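You operate a simulated robot arm through the tools that you are given. There is no shell and no other tool.

You run a simulated robot arm. Do the job below in one go: nothing can be reset, and whatever is moved stays where it is left.

JOB
Dye the top of the beige felt pad and put it back.
Fine: black jar, orange brush; seat the pad on the wooden board for it; put brush and lid back. A coat counts when it lies all over at full strength: go over it till it gets no stronger.

It is judged by the outcome, as a careful person would: the job done as asked, and still so three seconds after it is handed in. It fails if anything else is knocked over, pushed out of place, dropped, spilled or broken. Lids that push on must go on centred and level and be pressed home; caps that screw on are set level and turned clockwise until they are tight.

ROBOT AND FRAMES
A 7-joint arm with a two-finger parallel gripper, fixed in place. Base frame: the origin is on the floor under the middle of its stand, x ahead of it, y to its left, z up; the work surface is at about z = 840. Lengths are in mm, angles in rad, forces in N, time in s.
With the tool pointing down near the work surface it reaches from about 420 to 900 mm from the base axis. Its first joint turns from -2.496 to 2.496 rad. Payload 3 kg.
The tool frame sits at the grasp point between the pads (the TCP): z along the fingers, y along the line on which they close. The tips reach 30 mm beyond it. The gripper opens to 94 mm. The fingers are 28 mm wide and 10 mm thick; the gripper's body (50 by 96 mm) begins 55 mm behind the TCP.
Orientation is that of the tool frame in the base frame, as a unit quaternion [w, x, y, z]. With the fingers straight down and closing along the base's y, the tool's x points along the base's -x, its y along +y and its z along -z.

CONTROLS
- The arm moves only by the tool jog_arm. Its argument "commands" is a list of rows, each a list of 6 numbers: the shift along the tool's x, y, z in m, then the turn, a rotation vector about the tool's x, y, z in rad. In form: [[dx, dy, dz, wx, wy, wz], ...]. A call has 1 to 20 rows; each row shifts and turns the commanded pose from where the row before left it, along the tool's axes as they then stand. "gripper" is the closure, from 0 (fully open) to 1 (shut), set as the call begins (left out, the last holds). Rows are played at 5 a second. More than 50 mm and 0.15 rad between two rows, or a gripper value outside its range, and nothing of the call is played. A pose out of reach is approached as far as the arm can. The call stops where the force on the tool passes 40 N (or 10 N more than at its start, if that is more) or the arm is blocked; 0.2 s more then pass. Each finger travels about 72 mm/s and halts on what it meets, pressing with about 31 N; the grip force reading is that of the motor and also rises with nothing between the fingers. The clock runs only during rows and for 0.2 s after the last one: add rows that do not move to give the fingers time. The reply holds the time, the measured pose of the TCP, the force on the tool along the base axes, the opening and the grip force, in the units named above and with some noise, with the torque about the TCP (base axes, N m) and any sound that the robot's microphone picked up, and new pictures: "show" is both (left out), scene, wrist or none.
- Cameras (640 x 400 px; columns grow to the right, rows downward): "scene" is fixed at [56.5, 511.3, 1670.9]; the picture's right is [-0.15, -0.99, 0.00], its down [-0.71, 0.10, -0.70] and it looks along [0.69, -0.10, -0.71] (base axes); focal length 374 px, centre (320, 200). "wrist" rides on the gripper at [76, 14, -102] in the tool frame; the picture's right is [-0.18, 0.98, 0.00], its down [-0.75, -0.14, -0.64] and it looks along [-0.63, -0.12, 0.77] (tool axes); focal length 243 px, centre (320, 200). There is no depth. A picture from a camera that has moved, and an enlarged one, comes with that camera's place and axes in the base frame and with its lens. The place of the scene camera against the robot may be out by one fixed shift of up to 18 mm in any direction.
- inspect(camera, box): a new picture of the part [left, top, right, bottom] of that camera's present view, enlarged. No time passes.
- finish_job(): hands the job in; it is judged then, once.

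Nothing tells you positions but the pictures and the camera data. Unless the task says otherwise, let go and move clear before handing in.

The tools are called after "Emit:" as a command line: name --pt "numbers of a row" for each row, then --argument value for the rest, lists and objects as JSON in quotes. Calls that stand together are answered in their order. jog_arm: Moves the arm, as the interface text tells. Its arguments: {"type":"object","properties":{"commands":{"type":"array","items":{"type":"array","items":{"type":"number"}}},"gripper":{"type":"number"},"show":{"type":"string","enum":["both","scene","wrist","none"]}},"required":["commands"]} The other tools are called the same way: inspect (camera, box) takes an enlarged picture of a part of a camera's view; finish_job () hands the job in.

At the start:

```text
time_s: 0.0
eef_pos: [506.9, 262.2, 1217.2]
tcp_rot: [0.0, -0.001, 1.0, -0.001]
force: [0.0, 0.2, 0.0]
ft_torque: [0.0, 0.01, -0.01]
grip_width: 94.0
grip_force: 0.1
```

scene: 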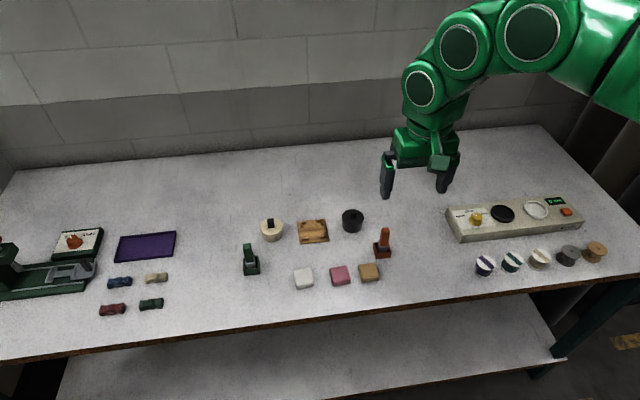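
wrist: 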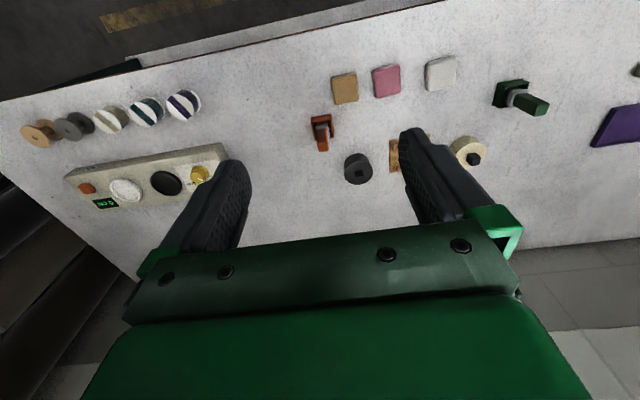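

I see a table with jars (a cream one and a black one), a wooden board between them, three pads (white, pink, beige/tan), a green and an orange brush. I'll take enlarged views before moving.

Emit:
inspect --camera "scene" --box '[230, 190, 410, 302]'

Emit:
inspect --camera "wrist" --box '[290, 40, 560, 209]'

Emit:
inspect --camera "scene" --box '[290, 195, 410, 270]'

Emit:
inspect --camera "scene" --box '[430, 180, 620, 299]'

```text
3.56 times, centred on (320, 246) of scene
camera zoom: at [56.5, 511.3, 1670.9], right [-0.15, -0.99, 0.0], down [-0.71, 0.1, -0.7], along [0.69, -0.1, -0.71], focal length 1328 px, centre (320, 36)
```

zoom: 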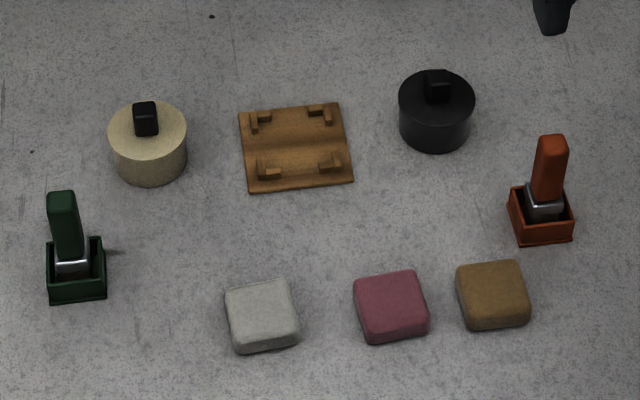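

```text
2.37 times, centred on (425, 124) of wrist
camera zoom: at [431.7, 275.1, 1319.1], right [0.18, 0.98, 0.0], down [0.75, -0.14, 0.64], along [0.63, -0.12, -0.77], focal length 574 px, centre (72, 379)
```

zoom: 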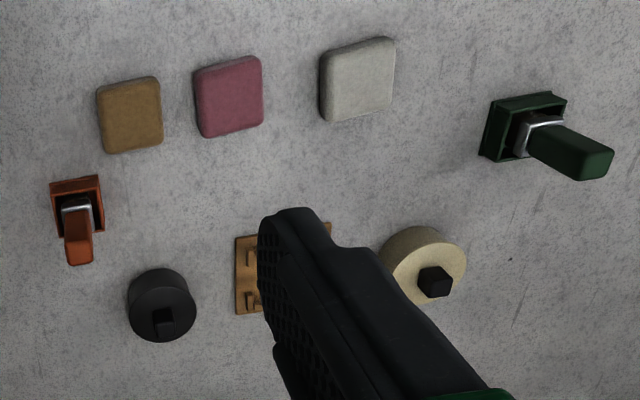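

```text
5.33 times, centred on (350, 232) of scene
camera zoom: at [56.5, 511.3, 1670.9], right [-0.15, -0.99, 0.0], down [-0.71, 0.1, -0.7], along [0.69, -0.1, -0.71], focal length 1992 px, centre (160, 27)
```

zoom: 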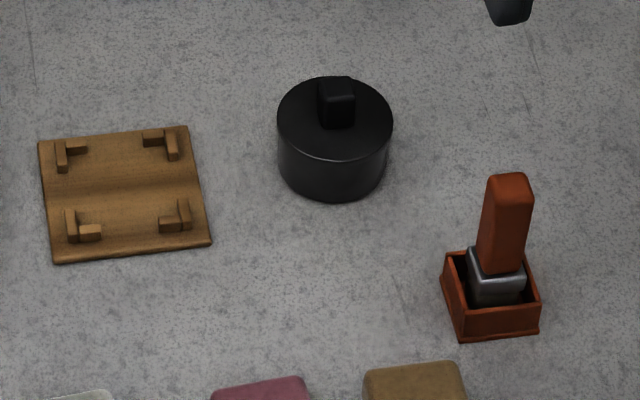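

```text
3.36 times, centred on (525, 240) of scene
camera zoom: at [56.5, 511.3, 1670.9], right [-0.15, -0.99, 0.0], down [-0.71, 0.1, -0.7], along [0.69, -0.1, -0.71], focal length 1255 px, centre (-369, 67)
```

zoom: 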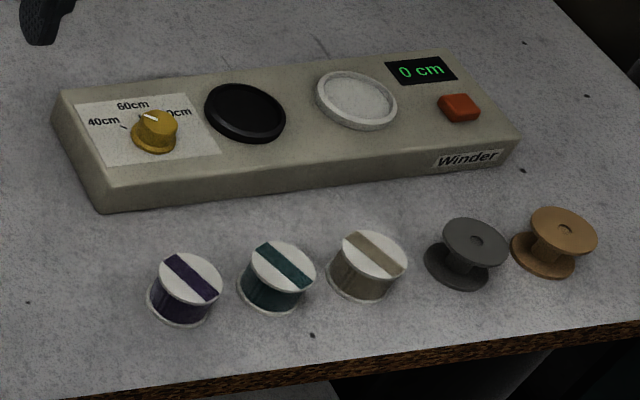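

I take the tan pad to be at about (563, 295), with the orange brush to its right (lower y) and the black jar ahead of it. I'll go lower for a closer look with the wrist camera.

Emit:
jog_arm --pt "0.0 0.0 0.047 0 0 0" --pt "0.0 0.0 0.047 0 0 0" --pt "0.0 0.0 0.047 0 0 0" --pt "0.0 0.0 0.03 0 0 0" --pt "0 0 0 0 0 0" --gripper 0

```text
time_s: 1.2
eef_pos: [507.3, 262.8, 1045.0]
tcp_rot: [0.0, -0.001, 1.0, 0.001]
force: [0.3, -1.4, 1.5]
ft_torque: [0.0, -0.01, -0.01]
grip_width: 93.8
grip_force: 0.1
camera wrist: at [432.0, 275.7, 1148.3], right [0.18, 0.98, 0.0], down [0.75, -0.14, 0.64], along [0.63, -0.12, -0.77], focal length 243 px, centre (320, 200)
```

scene: 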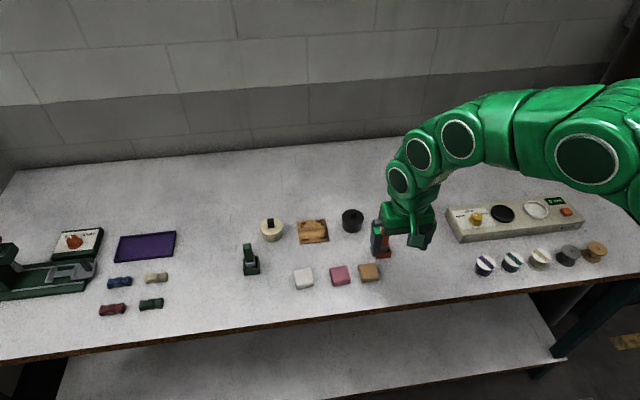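
wrist: 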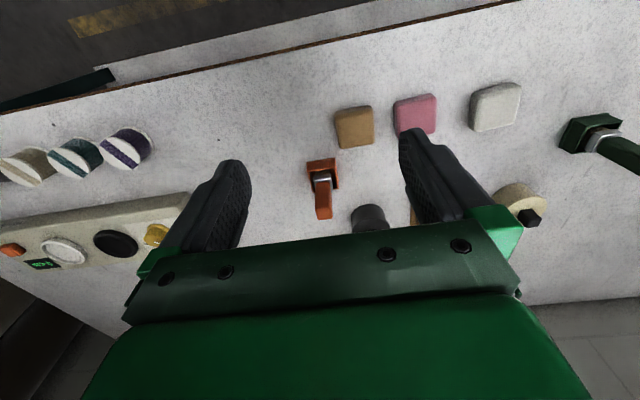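

The tan pad, orange brush and black jar are ahead of and below the gripper. I'll zoom in to measure them.

Emit:
inspect --camera "wrist" --box '[280, 80, 440, 180]'

Emit:
inspect --camera "wrist" --box '[280, 140, 440, 240]'

```text
4.00 times, centred on (360, 130) of wrist
camera zoom: at [432.0, 275.7, 1148.3], right [0.18, 0.98, 0.0], down [0.75, -0.14, 0.64], along [0.63, -0.12, -0.77], focal length 970 px, centre (160, 480)
```

zoom: 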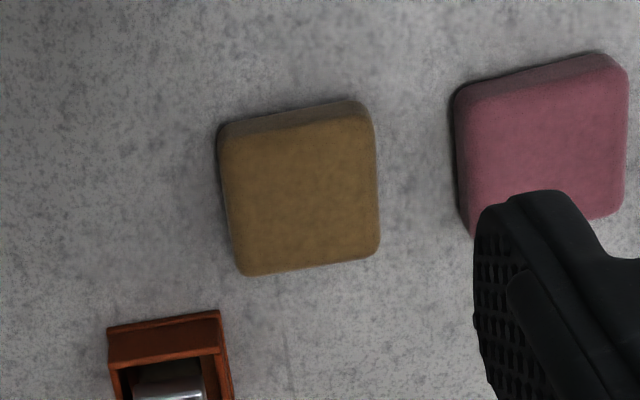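

```text
4.00 times, centred on (360, 190) of wrist
camera zoom: at [432.0, 275.7, 1148.3], right [0.18, 0.98, 0.0], down [0.75, -0.14, 0.64], along [0.63, -0.12, -0.77], focal length 970 px, centre (160, 240)
```

zoom: 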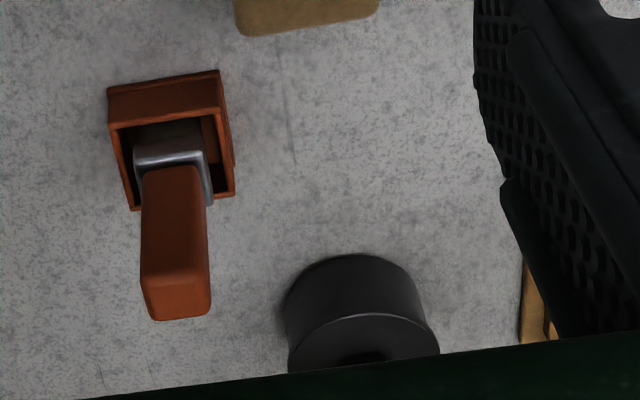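

The tan pad sits nearly square to the axes around (566, 297). Next I'll move over for a closer view of the board and jars.

Emit:
jog_arm --pt "-0.02 0.035 0.0 0 0 0" --pt "-0.02 0.035 0.0 0 0 0" --pt "-0.02 0.035 0.0 0 0 0" --pt "-0.02 0.035 0 0 0 0" --pt "0 0 0 0 0 0" --pt "0 0 0 0 0 0" --gripper 0

Emit:
inspect --camera "wrist" --box '[240, 110, 400, 210]'

Emit:
inspect --camera "wrist" --box '[100, 60, 260, 160]'

```text
time_s: 2.6
eef_pos: [587.9, 401.7, 1044.5]
tcp_rot: [0.0, 0.0, 1.0, 0.0]
force: [-0.1, 0.9, -0.5]
ft_torque: [-0.01, -0.01, 0.03]
grip_width: 94.2
grip_force: 0.0
camera wrist: at [512.9, 415.1, 1147.8], right [0.18, 0.98, 0.0], down [0.75, -0.14, 0.64], along [0.63, -0.12, -0.77], focal length 243 px, centre (320, 200)
```

scene: 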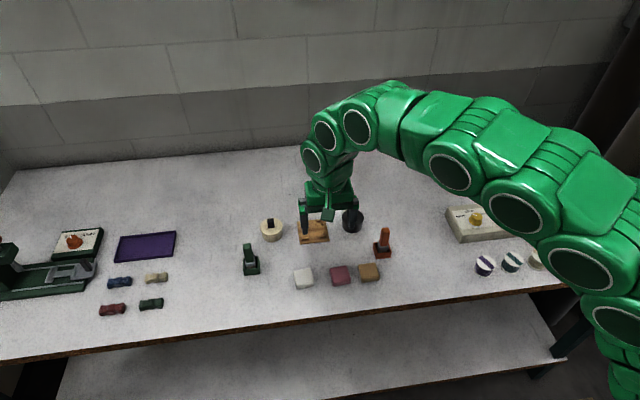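
wrist: 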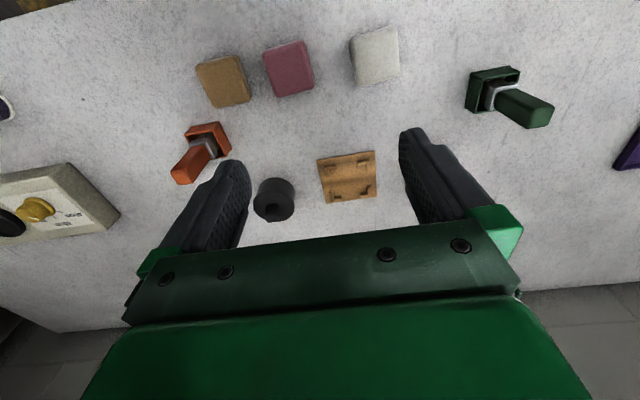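

```text
4.00 times, centred on (320, 160) of wrist
camera zoom: at [512.9, 415.1, 1147.8], right [0.18, 0.98, 0.0], down [0.75, -0.14, 0.64], along [0.63, -0.12, -0.77], focal length 970 px, centre (320, 360)
```

zoom: 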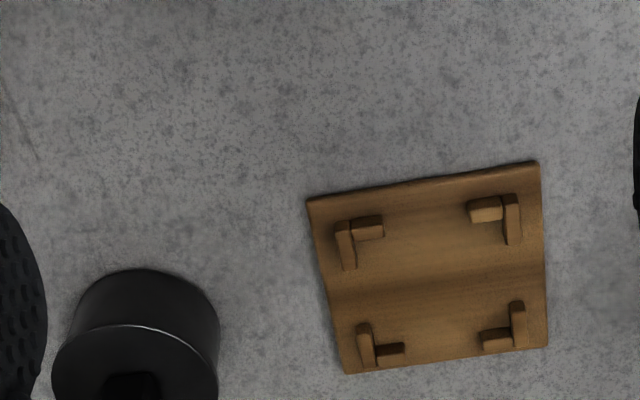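

```text
4.00 times, centred on (180, 110) of wrist
camera zoom: at [512.9, 415.1, 1147.8], right [0.18, 0.98, 0.0], down [0.75, -0.14, 0.64], along [0.63, -0.12, -0.77], focal length 970 px, centre (880, 560)
```

zoom: 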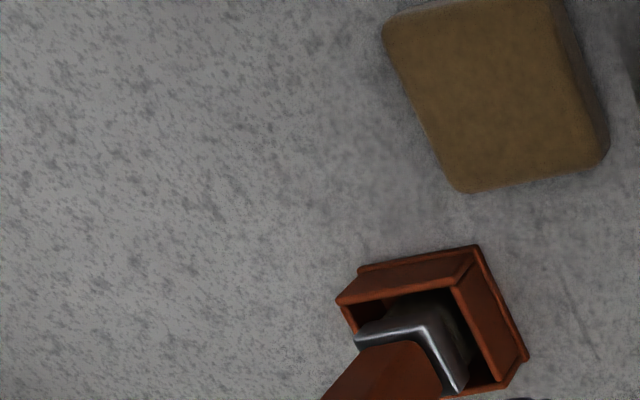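

The board spans roughly x 687–771, y 378–460, aligned with the axes, with L stops around a pocket near (731, 420). Next I'll look closely at the brush and the black jar.

Emit:
jog_arm --pt "-0.018 -0.034 0.011 0 0 0" --pt "-0.018 -0.034 0.011 0 0 0" --pt "-0.018 -0.034 0.011 0 0 0" --pt "-0.018 -0.034 0.011 0 0 0" --pt "0 0 0 0 0 0" --pt "0 0 0 0 0 0" --gripper 0

Emit:
inspect --camera "wrist" --box '[240, 20, 400, 120]'

Emit:
inspect --camera "wrist" --box '[260, 110, 420, 210]'

```text
time_s: 4.0
eef_pos: [658.1, 264.9, 1000.9]
tcp_rot: [0.0, 0.0, 1.0, 0.0]
force: [0.3, 0.2, 0.5]
ft_torque: [-0.01, -0.02, 0.01]
grip_width: 94.0
grip_force: 0.1
camera wrist: at [583.1, 277.6, 1103.7], right [0.18, 0.98, 0.0], down [0.75, -0.14, 0.64], along [0.63, -0.12, -0.77], focal length 243 px, centre (320, 200)
```

scene: 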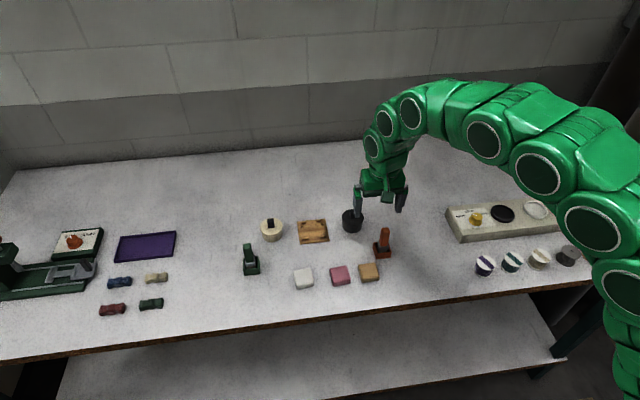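
wrist: 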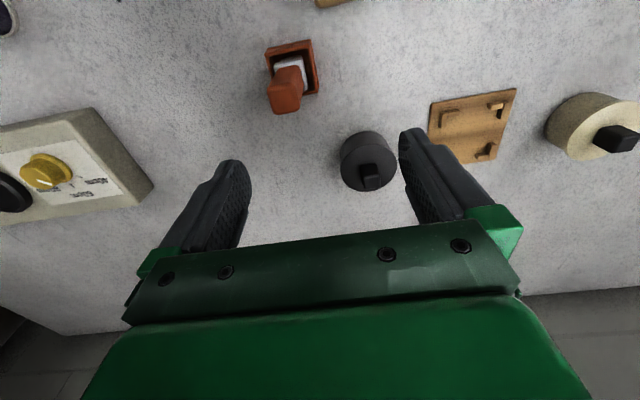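

```text
4.00 times, centred on (320, 70) of wrist
camera zoom: at [583.1, 277.6, 1103.7], right [0.18, 0.98, 0.0], down [0.75, -0.14, 0.64], along [0.63, -0.12, -0.77], focal length 970 px, centre (320, 720)
```

zoom: 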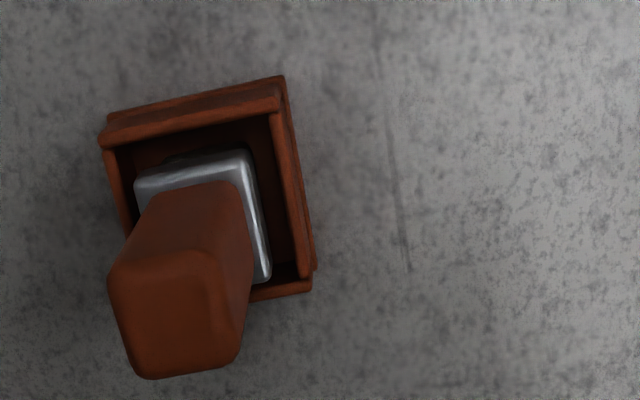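

```text
4.00 times, centred on (340, 160) of wrist
camera zoom: at [583.1, 277.6, 1103.7], right [0.18, 0.98, 0.0], down [0.75, -0.14, 0.64], along [0.63, -0.12, -0.77], focal length 970 px, centre (240, 360)
```

zoom: 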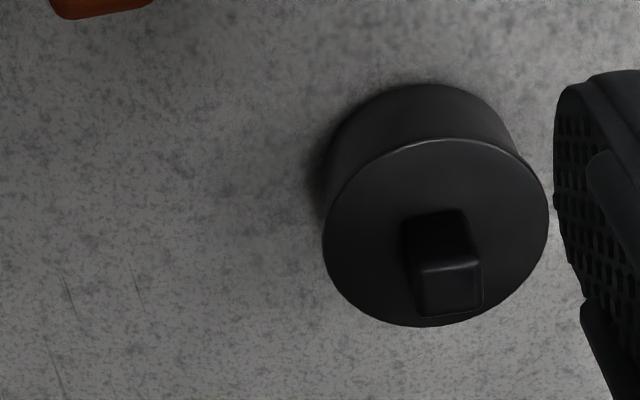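

The brush handle is near (632, 244) with its top at about z 930. The black jar is at about (737, 304), and its lid knob tops out near z 901. I'll turn the tool 90° so the fingers close along x, because the pink pad is close to the tan one in y.

Emit:
jog_arm --pt "0 0 0 0 0 -0.1428" --pt "0 0 0 0 0 -0.1428" --pt "0 0 0 0 0 -0.1428" --pt "0 0 0 0 0 -0.1428" --pt "0 0 0 0 0 -0.1428" --pt "0 0 0 0 0 -0.1428" --pt "0 0 0 0 0 -0.1428" --pt "0 0 0 0 0 -0.1428" --pt "0 0 0 0 0 -0.1428" --pt "0 0 0 0 0 -0.1428" --pt "0 0 0 0 0 -0.1428" --pt "0 0 0 0 0 0" --gripper 0

```text
time_s: 6.6
eef_pos: [657.8, 265.9, 999.2]
tcp_rot: [0.0, 0.708, -0.706, 0.0]
force: [0.1, 0.3, -0.1]
ft_torque: [0.0, 0.01, -0.02]
grip_width: 94.0
grip_force: 0.0
camera wrist: at [645.7, 188.7, 1103.6], right [-0.98, 0.18, 0.0], down [0.14, 0.75, 0.64], along [0.12, 0.63, -0.77], focal length 243 px, centre (320, 200)
```

scene: 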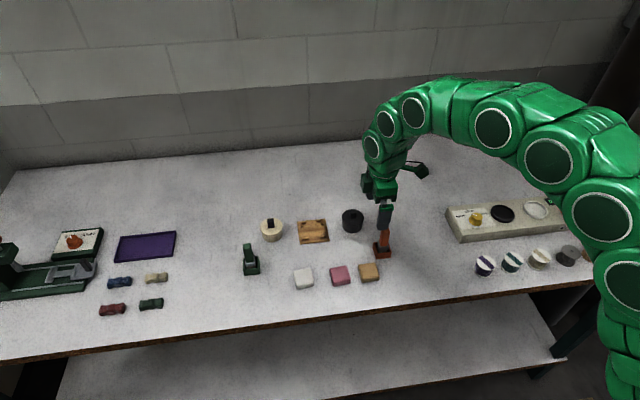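
wrist: 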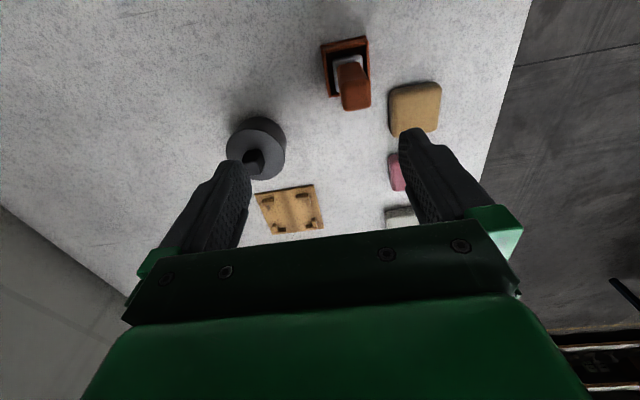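

The rotation went fine. From this side view I'll zoom in on the pad, brush and board to check heights.

Emit:
inspect --camera "wrist" --box '[310, 30, 470, 130]'

Emit:
inspect --camera "wrist" --box '[210, 140, 370, 240]'

```text
4.00 times, centred on (390, 80) of wrist
camera zoom: at [645.7, 188.7, 1103.6], right [-0.98, 0.18, 0.0], down [0.14, 0.75, 0.64], along [0.12, 0.63, -0.77], focal length 970 px, centre (40, 680)
```

zoom: 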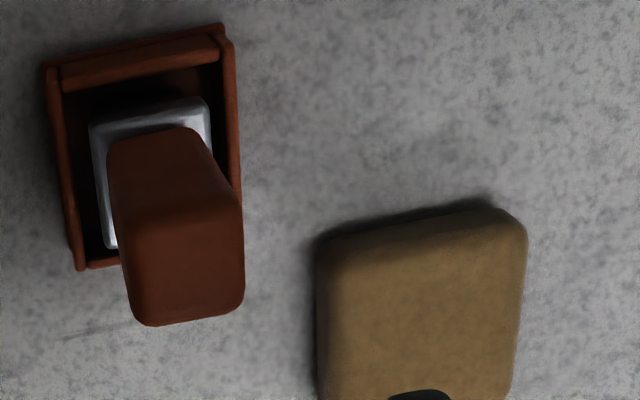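

```text
4.00 times, centred on (290, 190) of wrist
camera zoom: at [645.7, 188.7, 1103.6], right [-0.98, 0.18, 0.0], down [0.14, 0.75, 0.64], along [0.12, 0.63, -0.77], focal length 970 px, centre (440, 240)
```

zoom: 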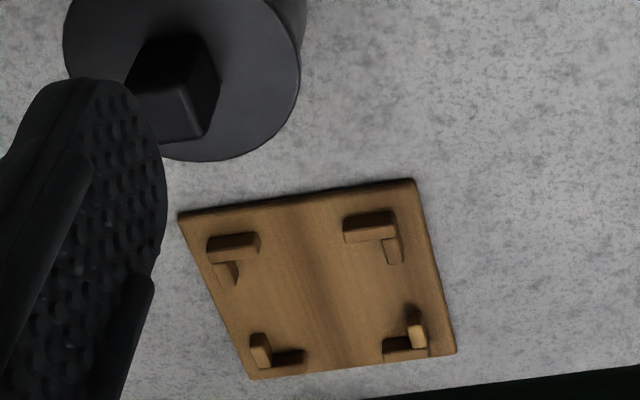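

The pad looks about 48 mm square with its top near z 859, centred near (567, 297). I'll move over it and start descending.

Emit:
jog_arm --pt "-0.0104 0.0303 0 0 0 0" --pt "-0.0104 0.0303 0 0 0 0" --pt "-0.0103 0.0303 0 0 0 0" --pt "0 0 0.03 0 0 0" --pt "0 0 0.03 0 0 0" --pt "0 0 0.02 0 0 0" --pt "0 0 0 0 0 0" --pt "0 0 0 0 0 0" --gripper 0

```text
time_s: 8.4
eef_pos: [567.1, 298.3, 921.4]
tcp_rot: [0.001, -0.707, 0.707, 0.0]
force: [0.0, -0.3, -0.3]
ft_torque: [0.02, -0.04, -0.01]
grip_width: 94.0
grip_force: 0.1
camera wrist: at [554.0, 220.0, 1026.2], right [-0.98, 0.18, 0.0], down [0.14, 0.75, 0.64], along [0.12, 0.63, -0.77], focal length 243 px, centre (320, 200)
```

scene: 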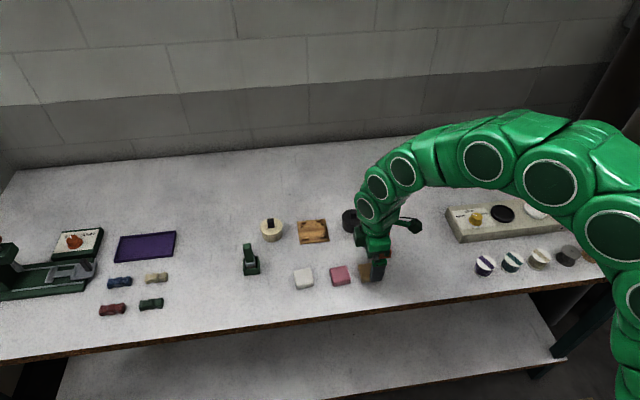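
wrist: 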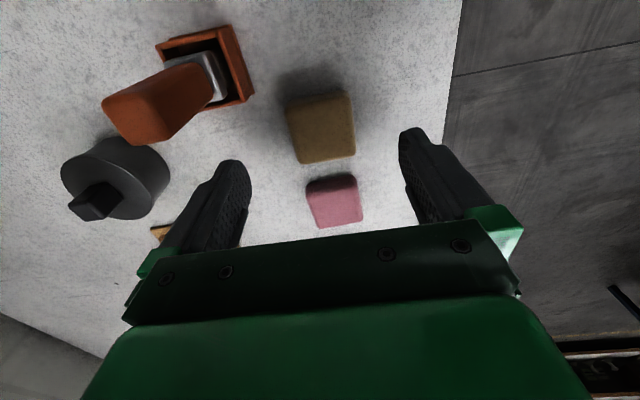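

Emit:
inspect --camera "wrist" --box '[240, 75, 400, 175]'

```text
4.00 times, centred on (320, 125) of wrist
camera zoom: at [554.0, 220.0, 1026.2], right [-0.98, 0.18, 0.0], down [0.14, 0.75, 0.64], along [0.12, 0.63, -0.77], focal length 970 px, centre (320, 500)
```

zoom: 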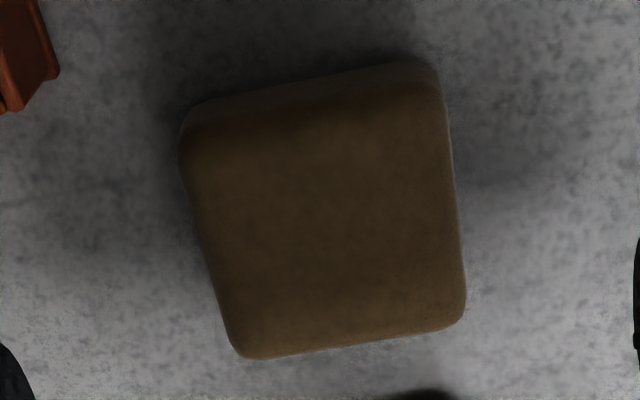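

The pad is centred at about (566, 296.5), a millimetre or two off my pose. I'll correct that and descend to grip its sides.

Emit:
jog_arm --pt "0.002 0.001 0.015 0 0 0" --pt "0 0 0.015 0 0 0" --pt "0 0 0.011 0 0 0" --pt "0 0 0 0 0 0" --gripper 0 --show "wrist"

```text
time_s: 9.4
eef_pos: [566.4, 295.8, 880.9]
tcp_rot: [0.0, 0.707, -0.707, 0.001]
force: [0.6, -0.2, 0.2]
ft_torque: [0.03, -0.01, 0.01]
grip_width: 93.9
grip_force: 0.1
camera wrist: at [553.4, 217.8, 984.3], right [-0.98, 0.18, 0.0], down [0.14, 0.75, 0.64], along [0.12, 0.63, -0.77], focal length 243 px, centre (320, 200)
```

wrist: 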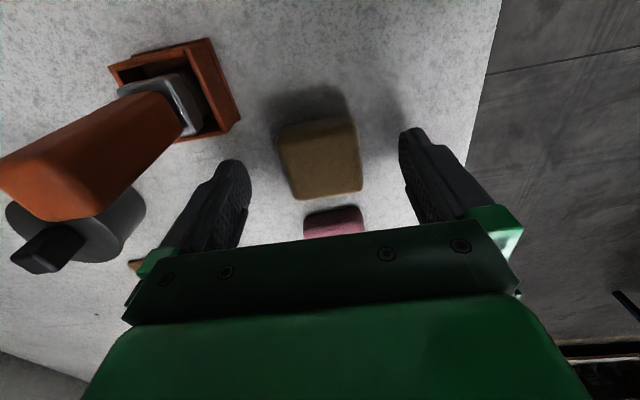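

The fingers straddle the pad with tips about 10 mm above the table. I'll go 2 mm lower and close on the sides.

Emit:
jog_arm --pt "0 0 0.002 0 0 0" --pt "0 0 0 0 0 0" --gripper 0 --show "none"

Emit:
jog_arm --pt "0 0 0 0 0 0" --pt "0 0 0 0 0 0" --pt "0 0 0 0 0 0" --pt "0 0 0 0 0 0" --gripper 1

```text
time_s: 10.0
eef_pos: [565.7, 294.8, 877.7]
tcp_rot: [0.0, -0.707, 0.707, 0.0]
force: [0.7, 0.2, 0.4]
ft_torque: [-0.01, -0.02, -0.01]
grip_width: 93.9
grip_force: 0.0
```

```text
time_s: 11.0
eef_pos: [567.1, 294.8, 879.5]
tcp_rot: [0.0, -0.707, 0.708, 0.0]
force: [-0.2, 0.6, -0.3]
ft_torque: [-0.01, 0.02, 0.01]
grip_width: 47.1
grip_force: 30.7
camera wrist: at [553.3, 217.8, 981.7], right [-0.98, 0.18, 0.0], down [0.14, 0.75, 0.64], along [0.12, 0.63, -0.77], focal length 243 px, centre (320, 200)
```

scene: 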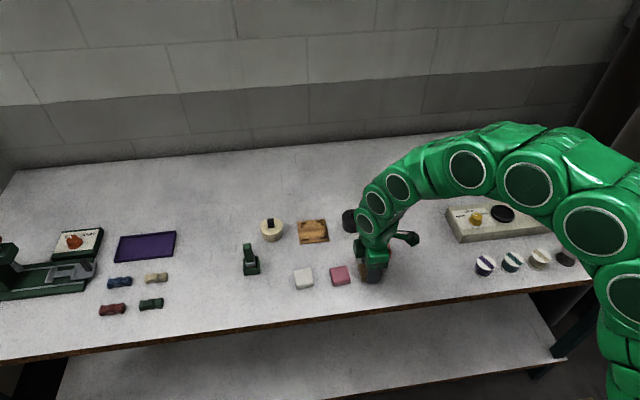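
wrist: 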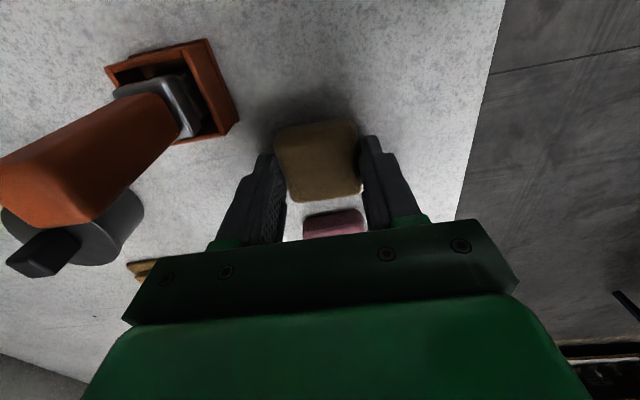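

Grip achieved at 47 mm. I'll lift the pad and carry it towards the board.

Emit:
jog_arm --pt "0 0 -0.02 0 0 0" --pt "0 0 -0.04 0 0 0" --pt "0 0 -0.04 0 0 0" --pt "-0.0309 -0.0411 0 0 0 0" --pt "-0.0309 -0.0411 0 0 0 0" --pt "-0.0309 -0.0411 0 0 0 0" --pt "-0.0309 -0.0411 0 0 0 0" --pt "0 0 0 0 0 0" --pt "0 0 0 0 0 0" --gripper 1

Emit:
inspect --camera "wrist" --box '[240, 80, 400, 180]'

Emit:
inspect --camera "scene" --box '[260, 180, 400, 268]'

```text
refused: row 4 steps farther than a row can; nothing moved
```

```text
4.00 times, centred on (320, 130) of wrist
camera zoom: at [553.3, 217.8, 981.7], right [-0.98, 0.18, 0.0], down [0.14, 0.75, 0.64], along [0.12, 0.63, -0.77], focal length 970 px, centre (320, 480)
```

zoom: 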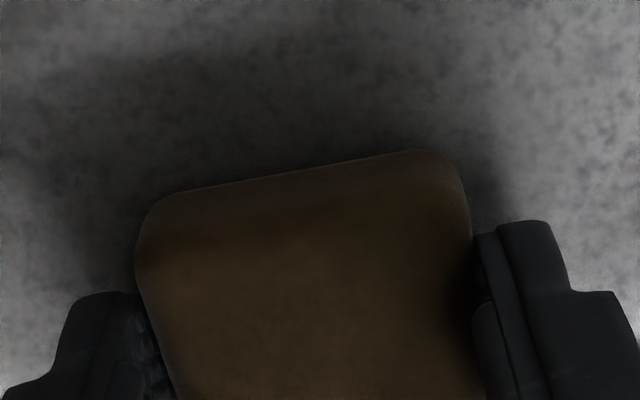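

```text
4.55 times, centred on (330, 224) of scene
camera zoom: at [56.5, 511.3, 1670.9], right [-0.15, -0.99, 0.0], down [-0.71, 0.1, -0.7], along [0.69, -0.1, -0.71], focal length 1698 px, centre (274, 91)
```

zoom: 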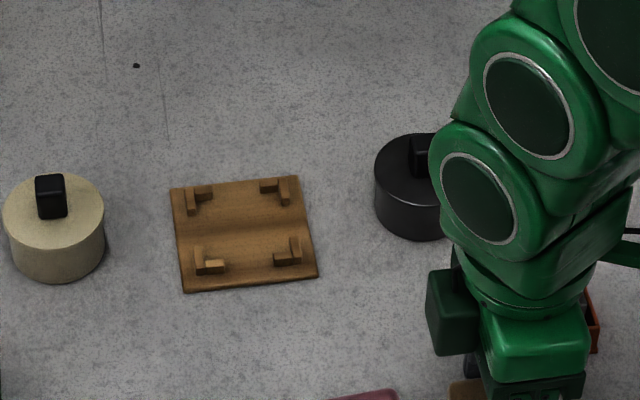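

The step was too large, so I'll use smaller rows. I'll lift first, then carry the pad.

Emit:
jog_arm --pt "0 0 -0.015 0 0 0" --pt "0 0 -0.035 0 0 0" --pt "0 0 -0.035 0 0 0" --pt "0 0 -0.015 0 0 0" --pt "-0.0206 -0.0274 0 0 0 0" --pt "-0.0206 -0.0274 0 0 0 0" --pt "-0.0206 -0.0274 0 0 0 0" --pt "-0.0206 -0.0274 0 0 0 0" --pt "-0.0206 -0.0274 0 0 0 0" --pt "-0.0206 -0.0274 0 0 0 0" --pt "0 0 0 0 0 0" --pt "0 0 0 0 0 0" --gripper 1

Emit:
inspect --camera "wrist" --box '[240, 80, 400, 180]'

Emit:
inspect --camera "scene" --box '[260, 180, 400, 268]'

```text
time_s: 13.6
eef_pos: [732.2, 418.0, 977.4]
tcp_rot: [0.001, 0.708, -0.707, 0.0]
force: [-0.2, -0.7, -0.7]
ft_torque: [-0.01, 0.01, 0.03]
grip_width: 46.9
grip_force: 31.1
camera wrist: at [718.5, 340.1, 1080.4], right [-0.98, 0.18, 0.0], down [0.14, 0.75, 0.64], along [0.12, 0.63, -0.77], focal length 243 px, centre (320, 200)
```

scene: 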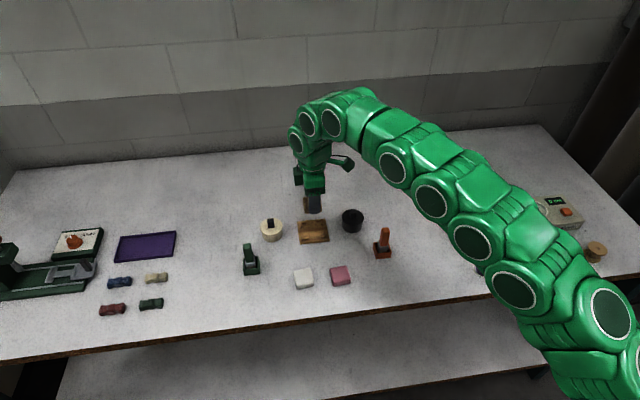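
wrist: 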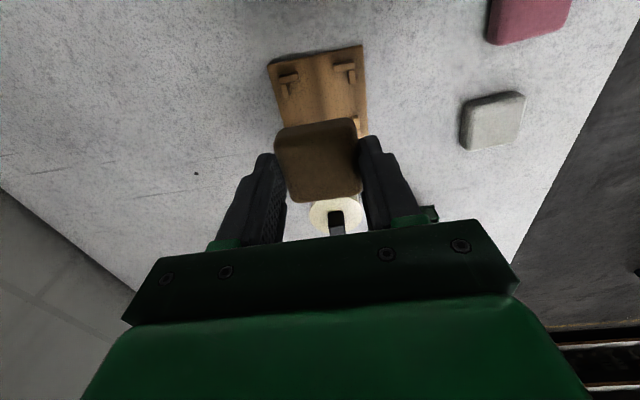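

```text
4.00 times, centred on (320, 130) of wrist
camera zoom: at [718.5, 340.1, 1080.4], right [-0.98, 0.18, 0.0], down [0.14, 0.75, 0.64], along [0.12, 0.63, -0.77], focal length 970 px, centre (320, 480)
```

zoom: 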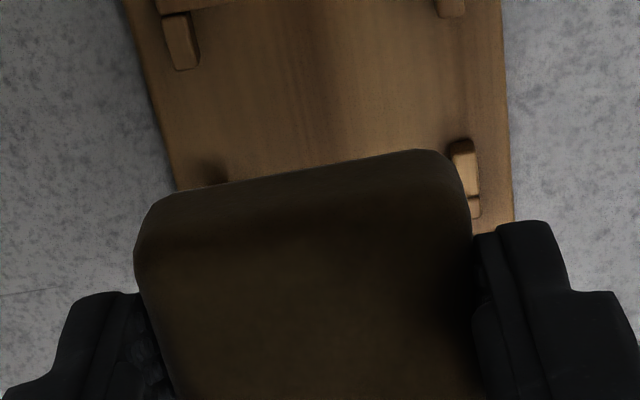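

```text
4.55 times, centred on (330, 224) of scene
camera zoom: at [56.5, 511.3, 1670.9], right [-0.15, -0.99, 0.0], down [-0.71, 0.1, -0.7], along [0.69, -0.1, -0.71], focal length 1698 px, centre (274, 91)
```

zoom: 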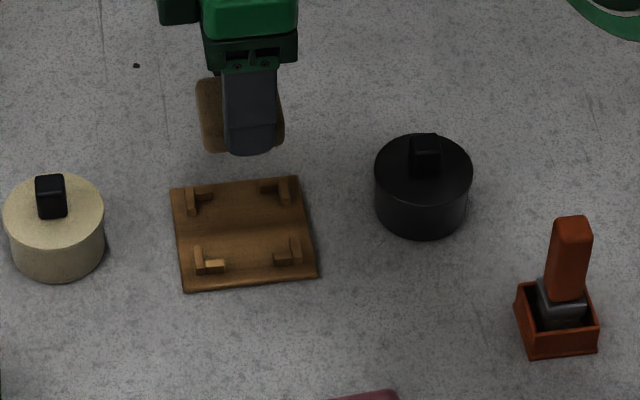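

The pad is above the board. I'll zoom in on the board's stops from here to locate the pocket accurately.

Emit:
inspect --camera "wrist" --box '[240, 35, 400, 135]'

Emit:
inspect --camera "scene" --box '[285, 210, 345, 248]'

```text
4.00 times, centred on (320, 85) of wrist
camera zoom: at [718.5, 340.1, 1080.4], right [-0.98, 0.18, 0.0], down [0.14, 0.75, 0.64], along [0.12, 0.63, -0.77], focal length 970 px, centre (320, 660)
```

zoom: 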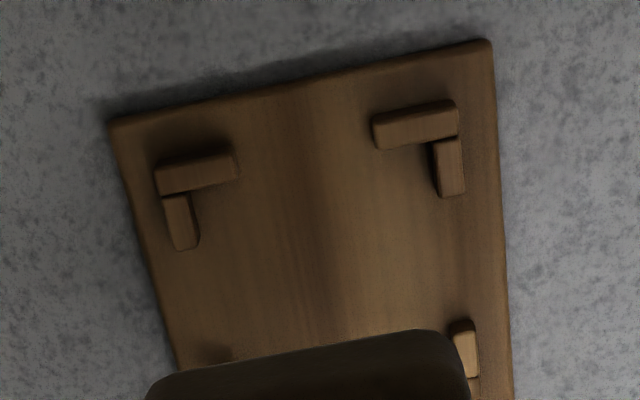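

```text
10.53 times, centred on (315, 229) of scene
camera zoom: at [56.5, 511.3, 1670.9], right [-0.15, -0.99, 0.0], down [-0.71, 0.1, -0.7], along [0.69, -0.1, -0.71], focal length 3931 px, centre (373, -105)
```

zoom: 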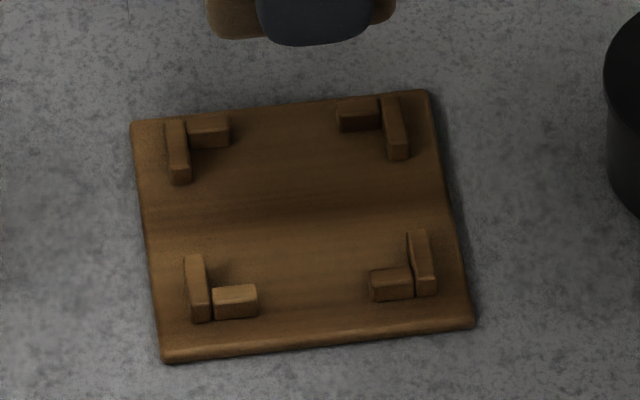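

The pocket is about 55 mm wide, centred near (730.5, 419), so the pad has roughly 4 mm of clearance each side. I'll centre and lower it.

Emit:
jog_arm --pt "0.0007 0.0017 0.03 0 0 0" --pt "0 0 0.03 0 0 0" --pt "0 0 0.018 0 0 0" --pt "0 0 0 0 0 0" --pt "0 0 0 0 0 0" --gripper 1

Emit:
inspect --camera "wrist" --box '[240, 90, 400, 190]'

Emit:
inspect --camera "scene" --box '[285, 205, 345, 243]'

```text
time_s: 14.8
eef_pos: [730.1, 418.0, 899.8]
tcp_rot: [-0.001, 0.707, -0.707, 0.0]
force: [0.0, 0.3, -0.4]
ft_torque: [-0.01, 0.0, 0.0]
grip_width: 46.7
grip_force: 31.2
camera wrist: at [716.4, 340.3, 1002.5], right [-0.98, 0.18, 0.0], down [0.14, 0.75, 0.64], along [0.12, 0.63, -0.77], focal length 243 px, centre (320, 200)
```

scene: 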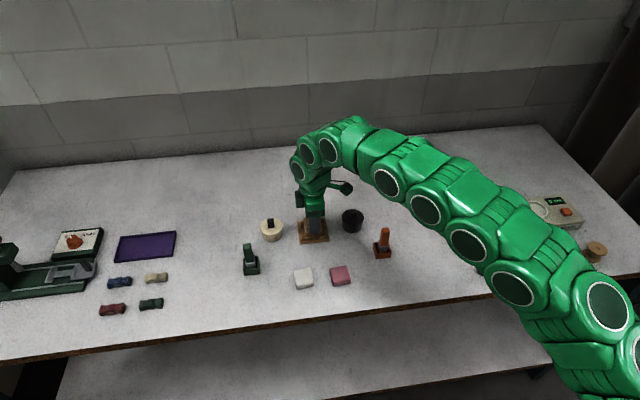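
wrist: 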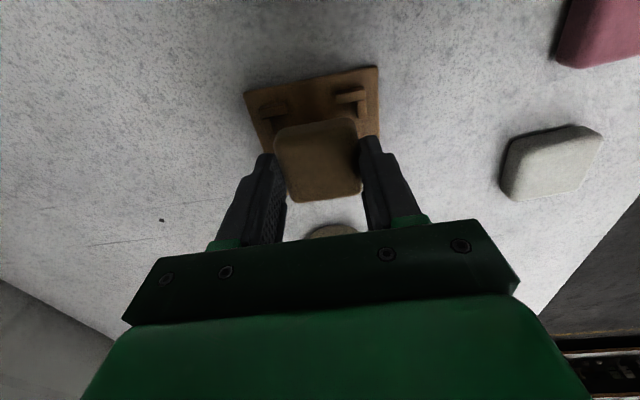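

```text
4.00 times, centred on (320, 140) of wrist
camera zoom: at [716.4, 340.3, 1002.5], right [-0.98, 0.18, 0.0], down [0.14, 0.75, 0.64], along [0.12, 0.63, -0.77], focal length 970 px, centre (320, 440)
```

zoom: 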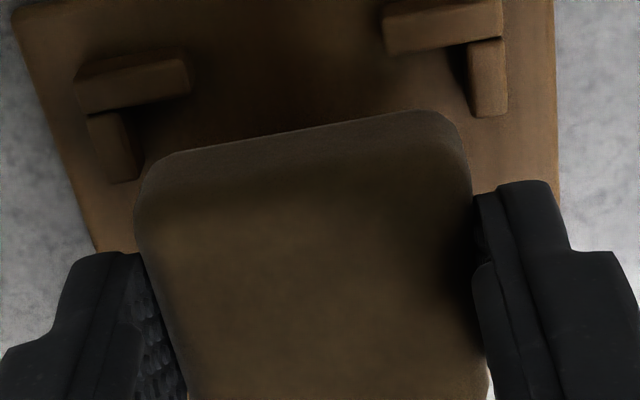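

```text
10.53 times, centred on (315, 224) of scene
camera zoom: at [56.5, 511.3, 1670.9], right [-0.15, -0.99, 0.0], down [-0.71, 0.1, -0.7], along [0.69, -0.1, -0.71], focal length 3931 px, centre (373, -53)
```

zoom: 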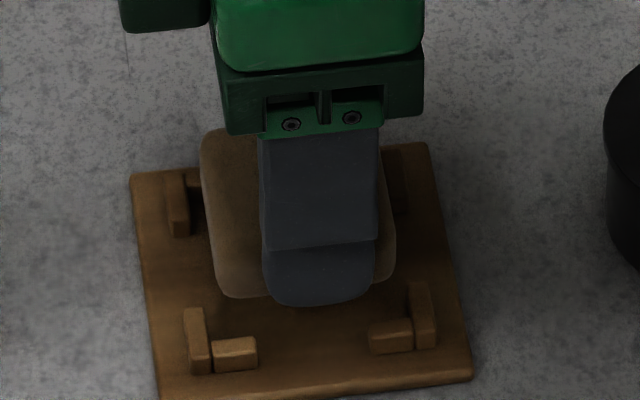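

The pad is well inside the stops in both directions. I'll lower it slowly onto the board and watch the force.

Emit:
jog_arm --pt "0 0 0.006 0 0 0" --pt "0 0 0.004 0 0 0" --pt "0 0 0.002 0 0 0" --pt "0 0 0 0 0 0" --gripper 1 --show "none"

Emit:
jog_arm --pt "0 0 0.001 0 0 0" --pt "0 0 0 0 0 0" --gripper 1 --show "none"

```text
time_s: 15.8
eef_pos: [730.9, 419.9, 887.7]
tcp_rot: [0.0, 0.707, -0.707, 0.0]
force: [-0.9, 0.3, 0.2]
ft_torque: [0.01, 0.0, -0.01]
grip_width: 46.8
grip_force: 30.7
```

```text
time_s: 16.4
eef_pos: [728.7, 418.6, 888.2]
tcp_rot: [0.0, 0.707, -0.707, 0.0]
force: [-0.2, 1.0, -0.7]
ft_torque: [-0.03, -0.02, -0.01]
grip_width: 46.7
grip_force: 31.0
```

Emit:
jog_arm --pt "0 0 0.001 0 0 0" --pt "0 0 0 0 0 0" --gripper 1 --show "none"

Emit:
jog_arm --pt "0 0 0.001 0 0 0" --pt "0 0 0 0 0 0" --gripper 1 --show "none"

Emit:
jog_arm --pt "0 0 0.001 0 0 0" --pt "0 0 0 0 0 0" --gripper 1 --show "both"

```text
time_s: 17.0
eef_pos: [729.9, 418.7, 886.3]
tcp_rot: [0.0, -0.707, 0.707, 0.001]
force: [0.9, -0.8, -0.5]
ft_torque: [-0.02, 0.01, 0.02]
grip_width: 46.4
grip_force: 31.1
```

```text
time_s: 17.6
eef_pos: [730.6, 418.2, 885.4]
tcp_rot: [0.0, 0.707, -0.707, 0.0]
force: [-0.3, -0.4, 0.3]
ft_torque: [0.01, 0.0, 0.02]
grip_width: 46.8
grip_force: 30.8
```

```text
time_s: 18.2
eef_pos: [730.0, 418.6, 884.8]
tcp_rot: [0.0, 0.707, -0.707, 0.0]
force: [1.1, -0.4, -0.1]
ft_torque: [-0.02, 0.03, 0.03]
grip_width: 46.8
grip_force: 30.9
camera wrist: at [716.7, 341.0, 987.1], right [-0.98, 0.18, 0.0], down [0.14, 0.75, 0.64], along [0.12, 0.63, -0.77], focal length 243 px, centre (320, 200)
```

scene: 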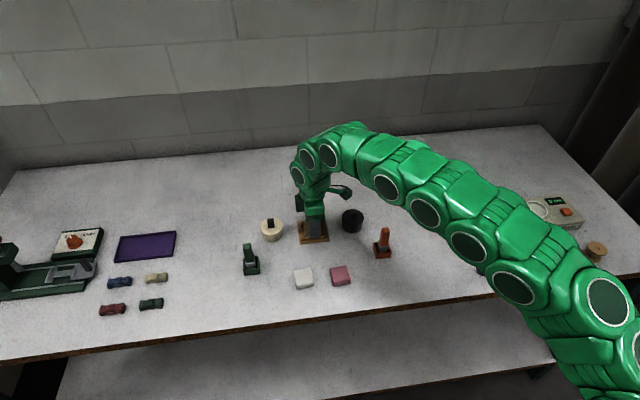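
wrist: 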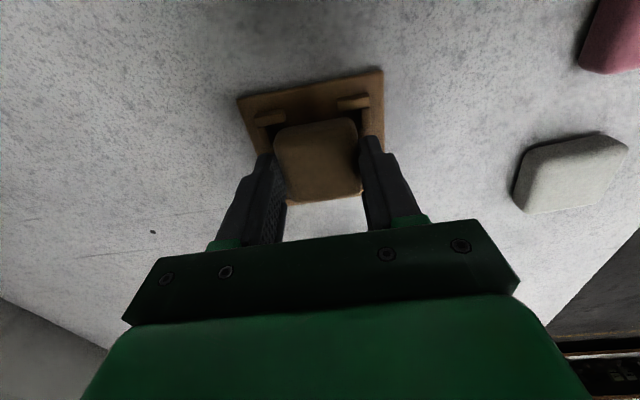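

Emit:
inspect --camera "wrist" --box '[230, 60, 400, 166]'

Emit:
inspect --camera "scene" --box '[285, 205, 345, 243]'

Emit:
jog_arm --pt "0 0 0.001 0 0 0" --pt "0 0 0 0 0 0" --gripper 1 --show "none"

```text
3.76 times, centred on (315, 113) of wrist
camera zoom: at [716.7, 341.0, 987.1], right [-0.98, 0.18, 0.0], down [0.14, 0.75, 0.64], along [0.12, 0.63, -0.77], focal length 913 px, centre (339, 528)
```

zoom: 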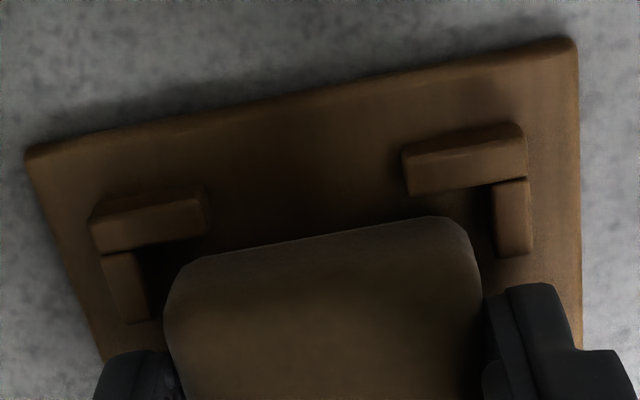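

```text
10.53 times, centred on (315, 224) of scene
camera zoom: at [56.5, 511.3, 1670.9], right [-0.15, -0.99, 0.0], down [-0.71, 0.1, -0.7], along [0.69, -0.1, -0.71], focal length 3931 px, centre (373, -53)
```

zoom: 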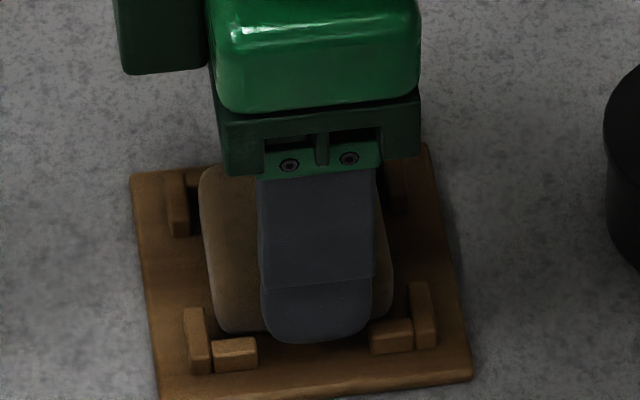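

```text
time_s: 18.8
eef_pos: [730.3, 419.1, 882.9]
tcp_rot: [0.0, 0.707, -0.707, -0.001]
force: [-0.6, 1.1, 3.0]
ft_torque: [0.06, 0.06, 0.03]
grip_width: 46.6
grip_force: 30.7
```

The force is just starting to rise, so the pad is touching the board. I'll press down slightly more, then release.

Emit:
jog_arm --pt "0 0 0.0007 0 0 0" --pt "0 0 0 0 0 0" --gripper 1 --show "none"

Emit:
jog_arm --pt "0 0 0 0 0 0" --pt "0 0 0 0 0 0" --gripper 0.35 --show "both"

Emit:
inspect --camera "wrist" --box '[230, 60, 400, 166]'

Emit:
inspect --camera "scene" --box '[285, 205, 345, 243]'

```text
time_s: 19.4
eef_pos: [730.5, 419.0, 884.7]
tcp_rot: [0.001, -0.707, 0.707, 0.0]
force: [1.3, 2.2, 16.1]
ft_torque: [0.08, -0.01, 0.02]
grip_width: 46.6
grip_force: 30.9
```

```text
time_s: 20.0
eef_pos: [730.7, 418.0, 883.7]
tcp_rot: [0.0, -0.706, 0.708, -0.001]
force: [3.7, -6.1, 16.9]
ft_torque: [-0.43, 0.41, 0.1]
grip_width: 58.7
grip_force: 0.0
camera wrist: at [716.8, 340.0, 986.0], right [-0.98, 0.18, 0.0], down [0.14, 0.75, 0.64], along [0.12, 0.63, -0.77], focal length 243 px, centre (320, 200)
```

scene: 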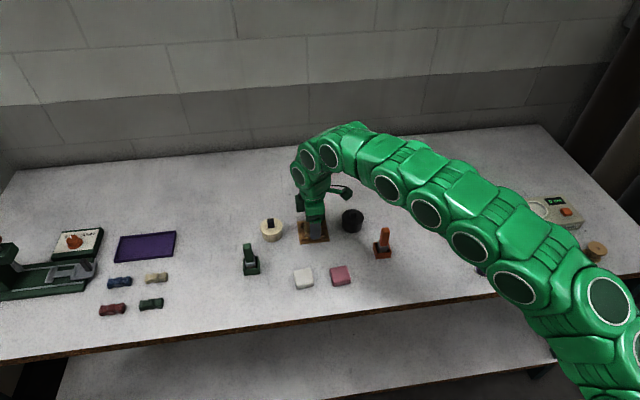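
wrist: 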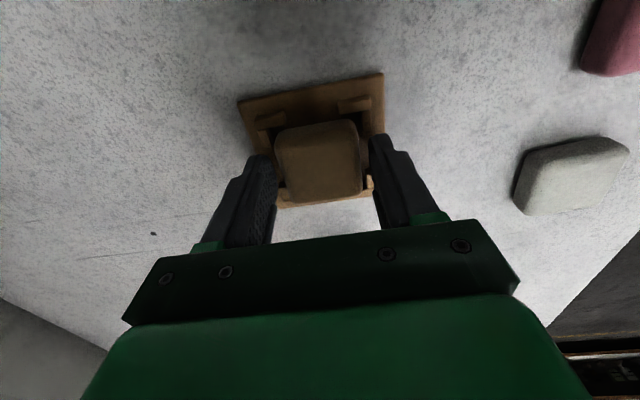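

```text
3.76 times, centred on (315, 113) of wrist
camera zoom: at [716.8, 340.0, 986.0], right [-0.98, 0.18, 0.0], down [0.14, 0.75, 0.64], along [0.12, 0.63, -0.77], focal length 913 px, centre (339, 528)
```

zoom: 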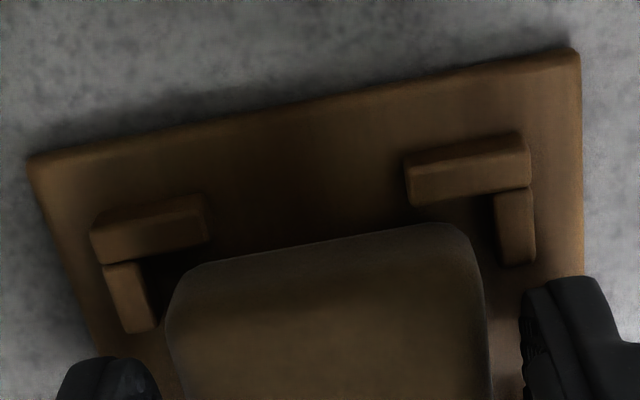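

```text
10.53 times, centred on (315, 224) of scene
camera zoom: at [56.5, 511.3, 1670.9], right [-0.15, -0.99, 0.0], down [-0.71, 0.1, -0.7], along [0.69, -0.1, -0.71], focal length 3931 px, centre (373, -53)
```

zoom: 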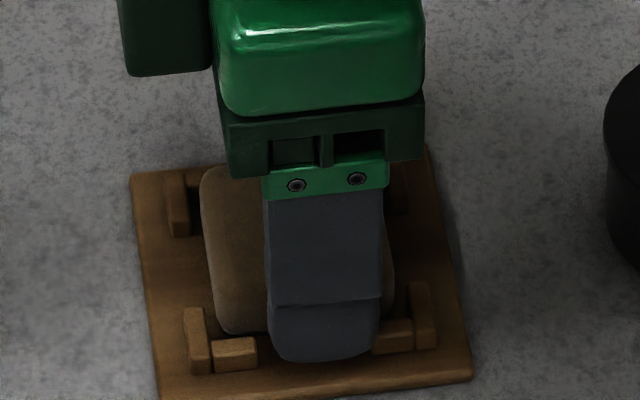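

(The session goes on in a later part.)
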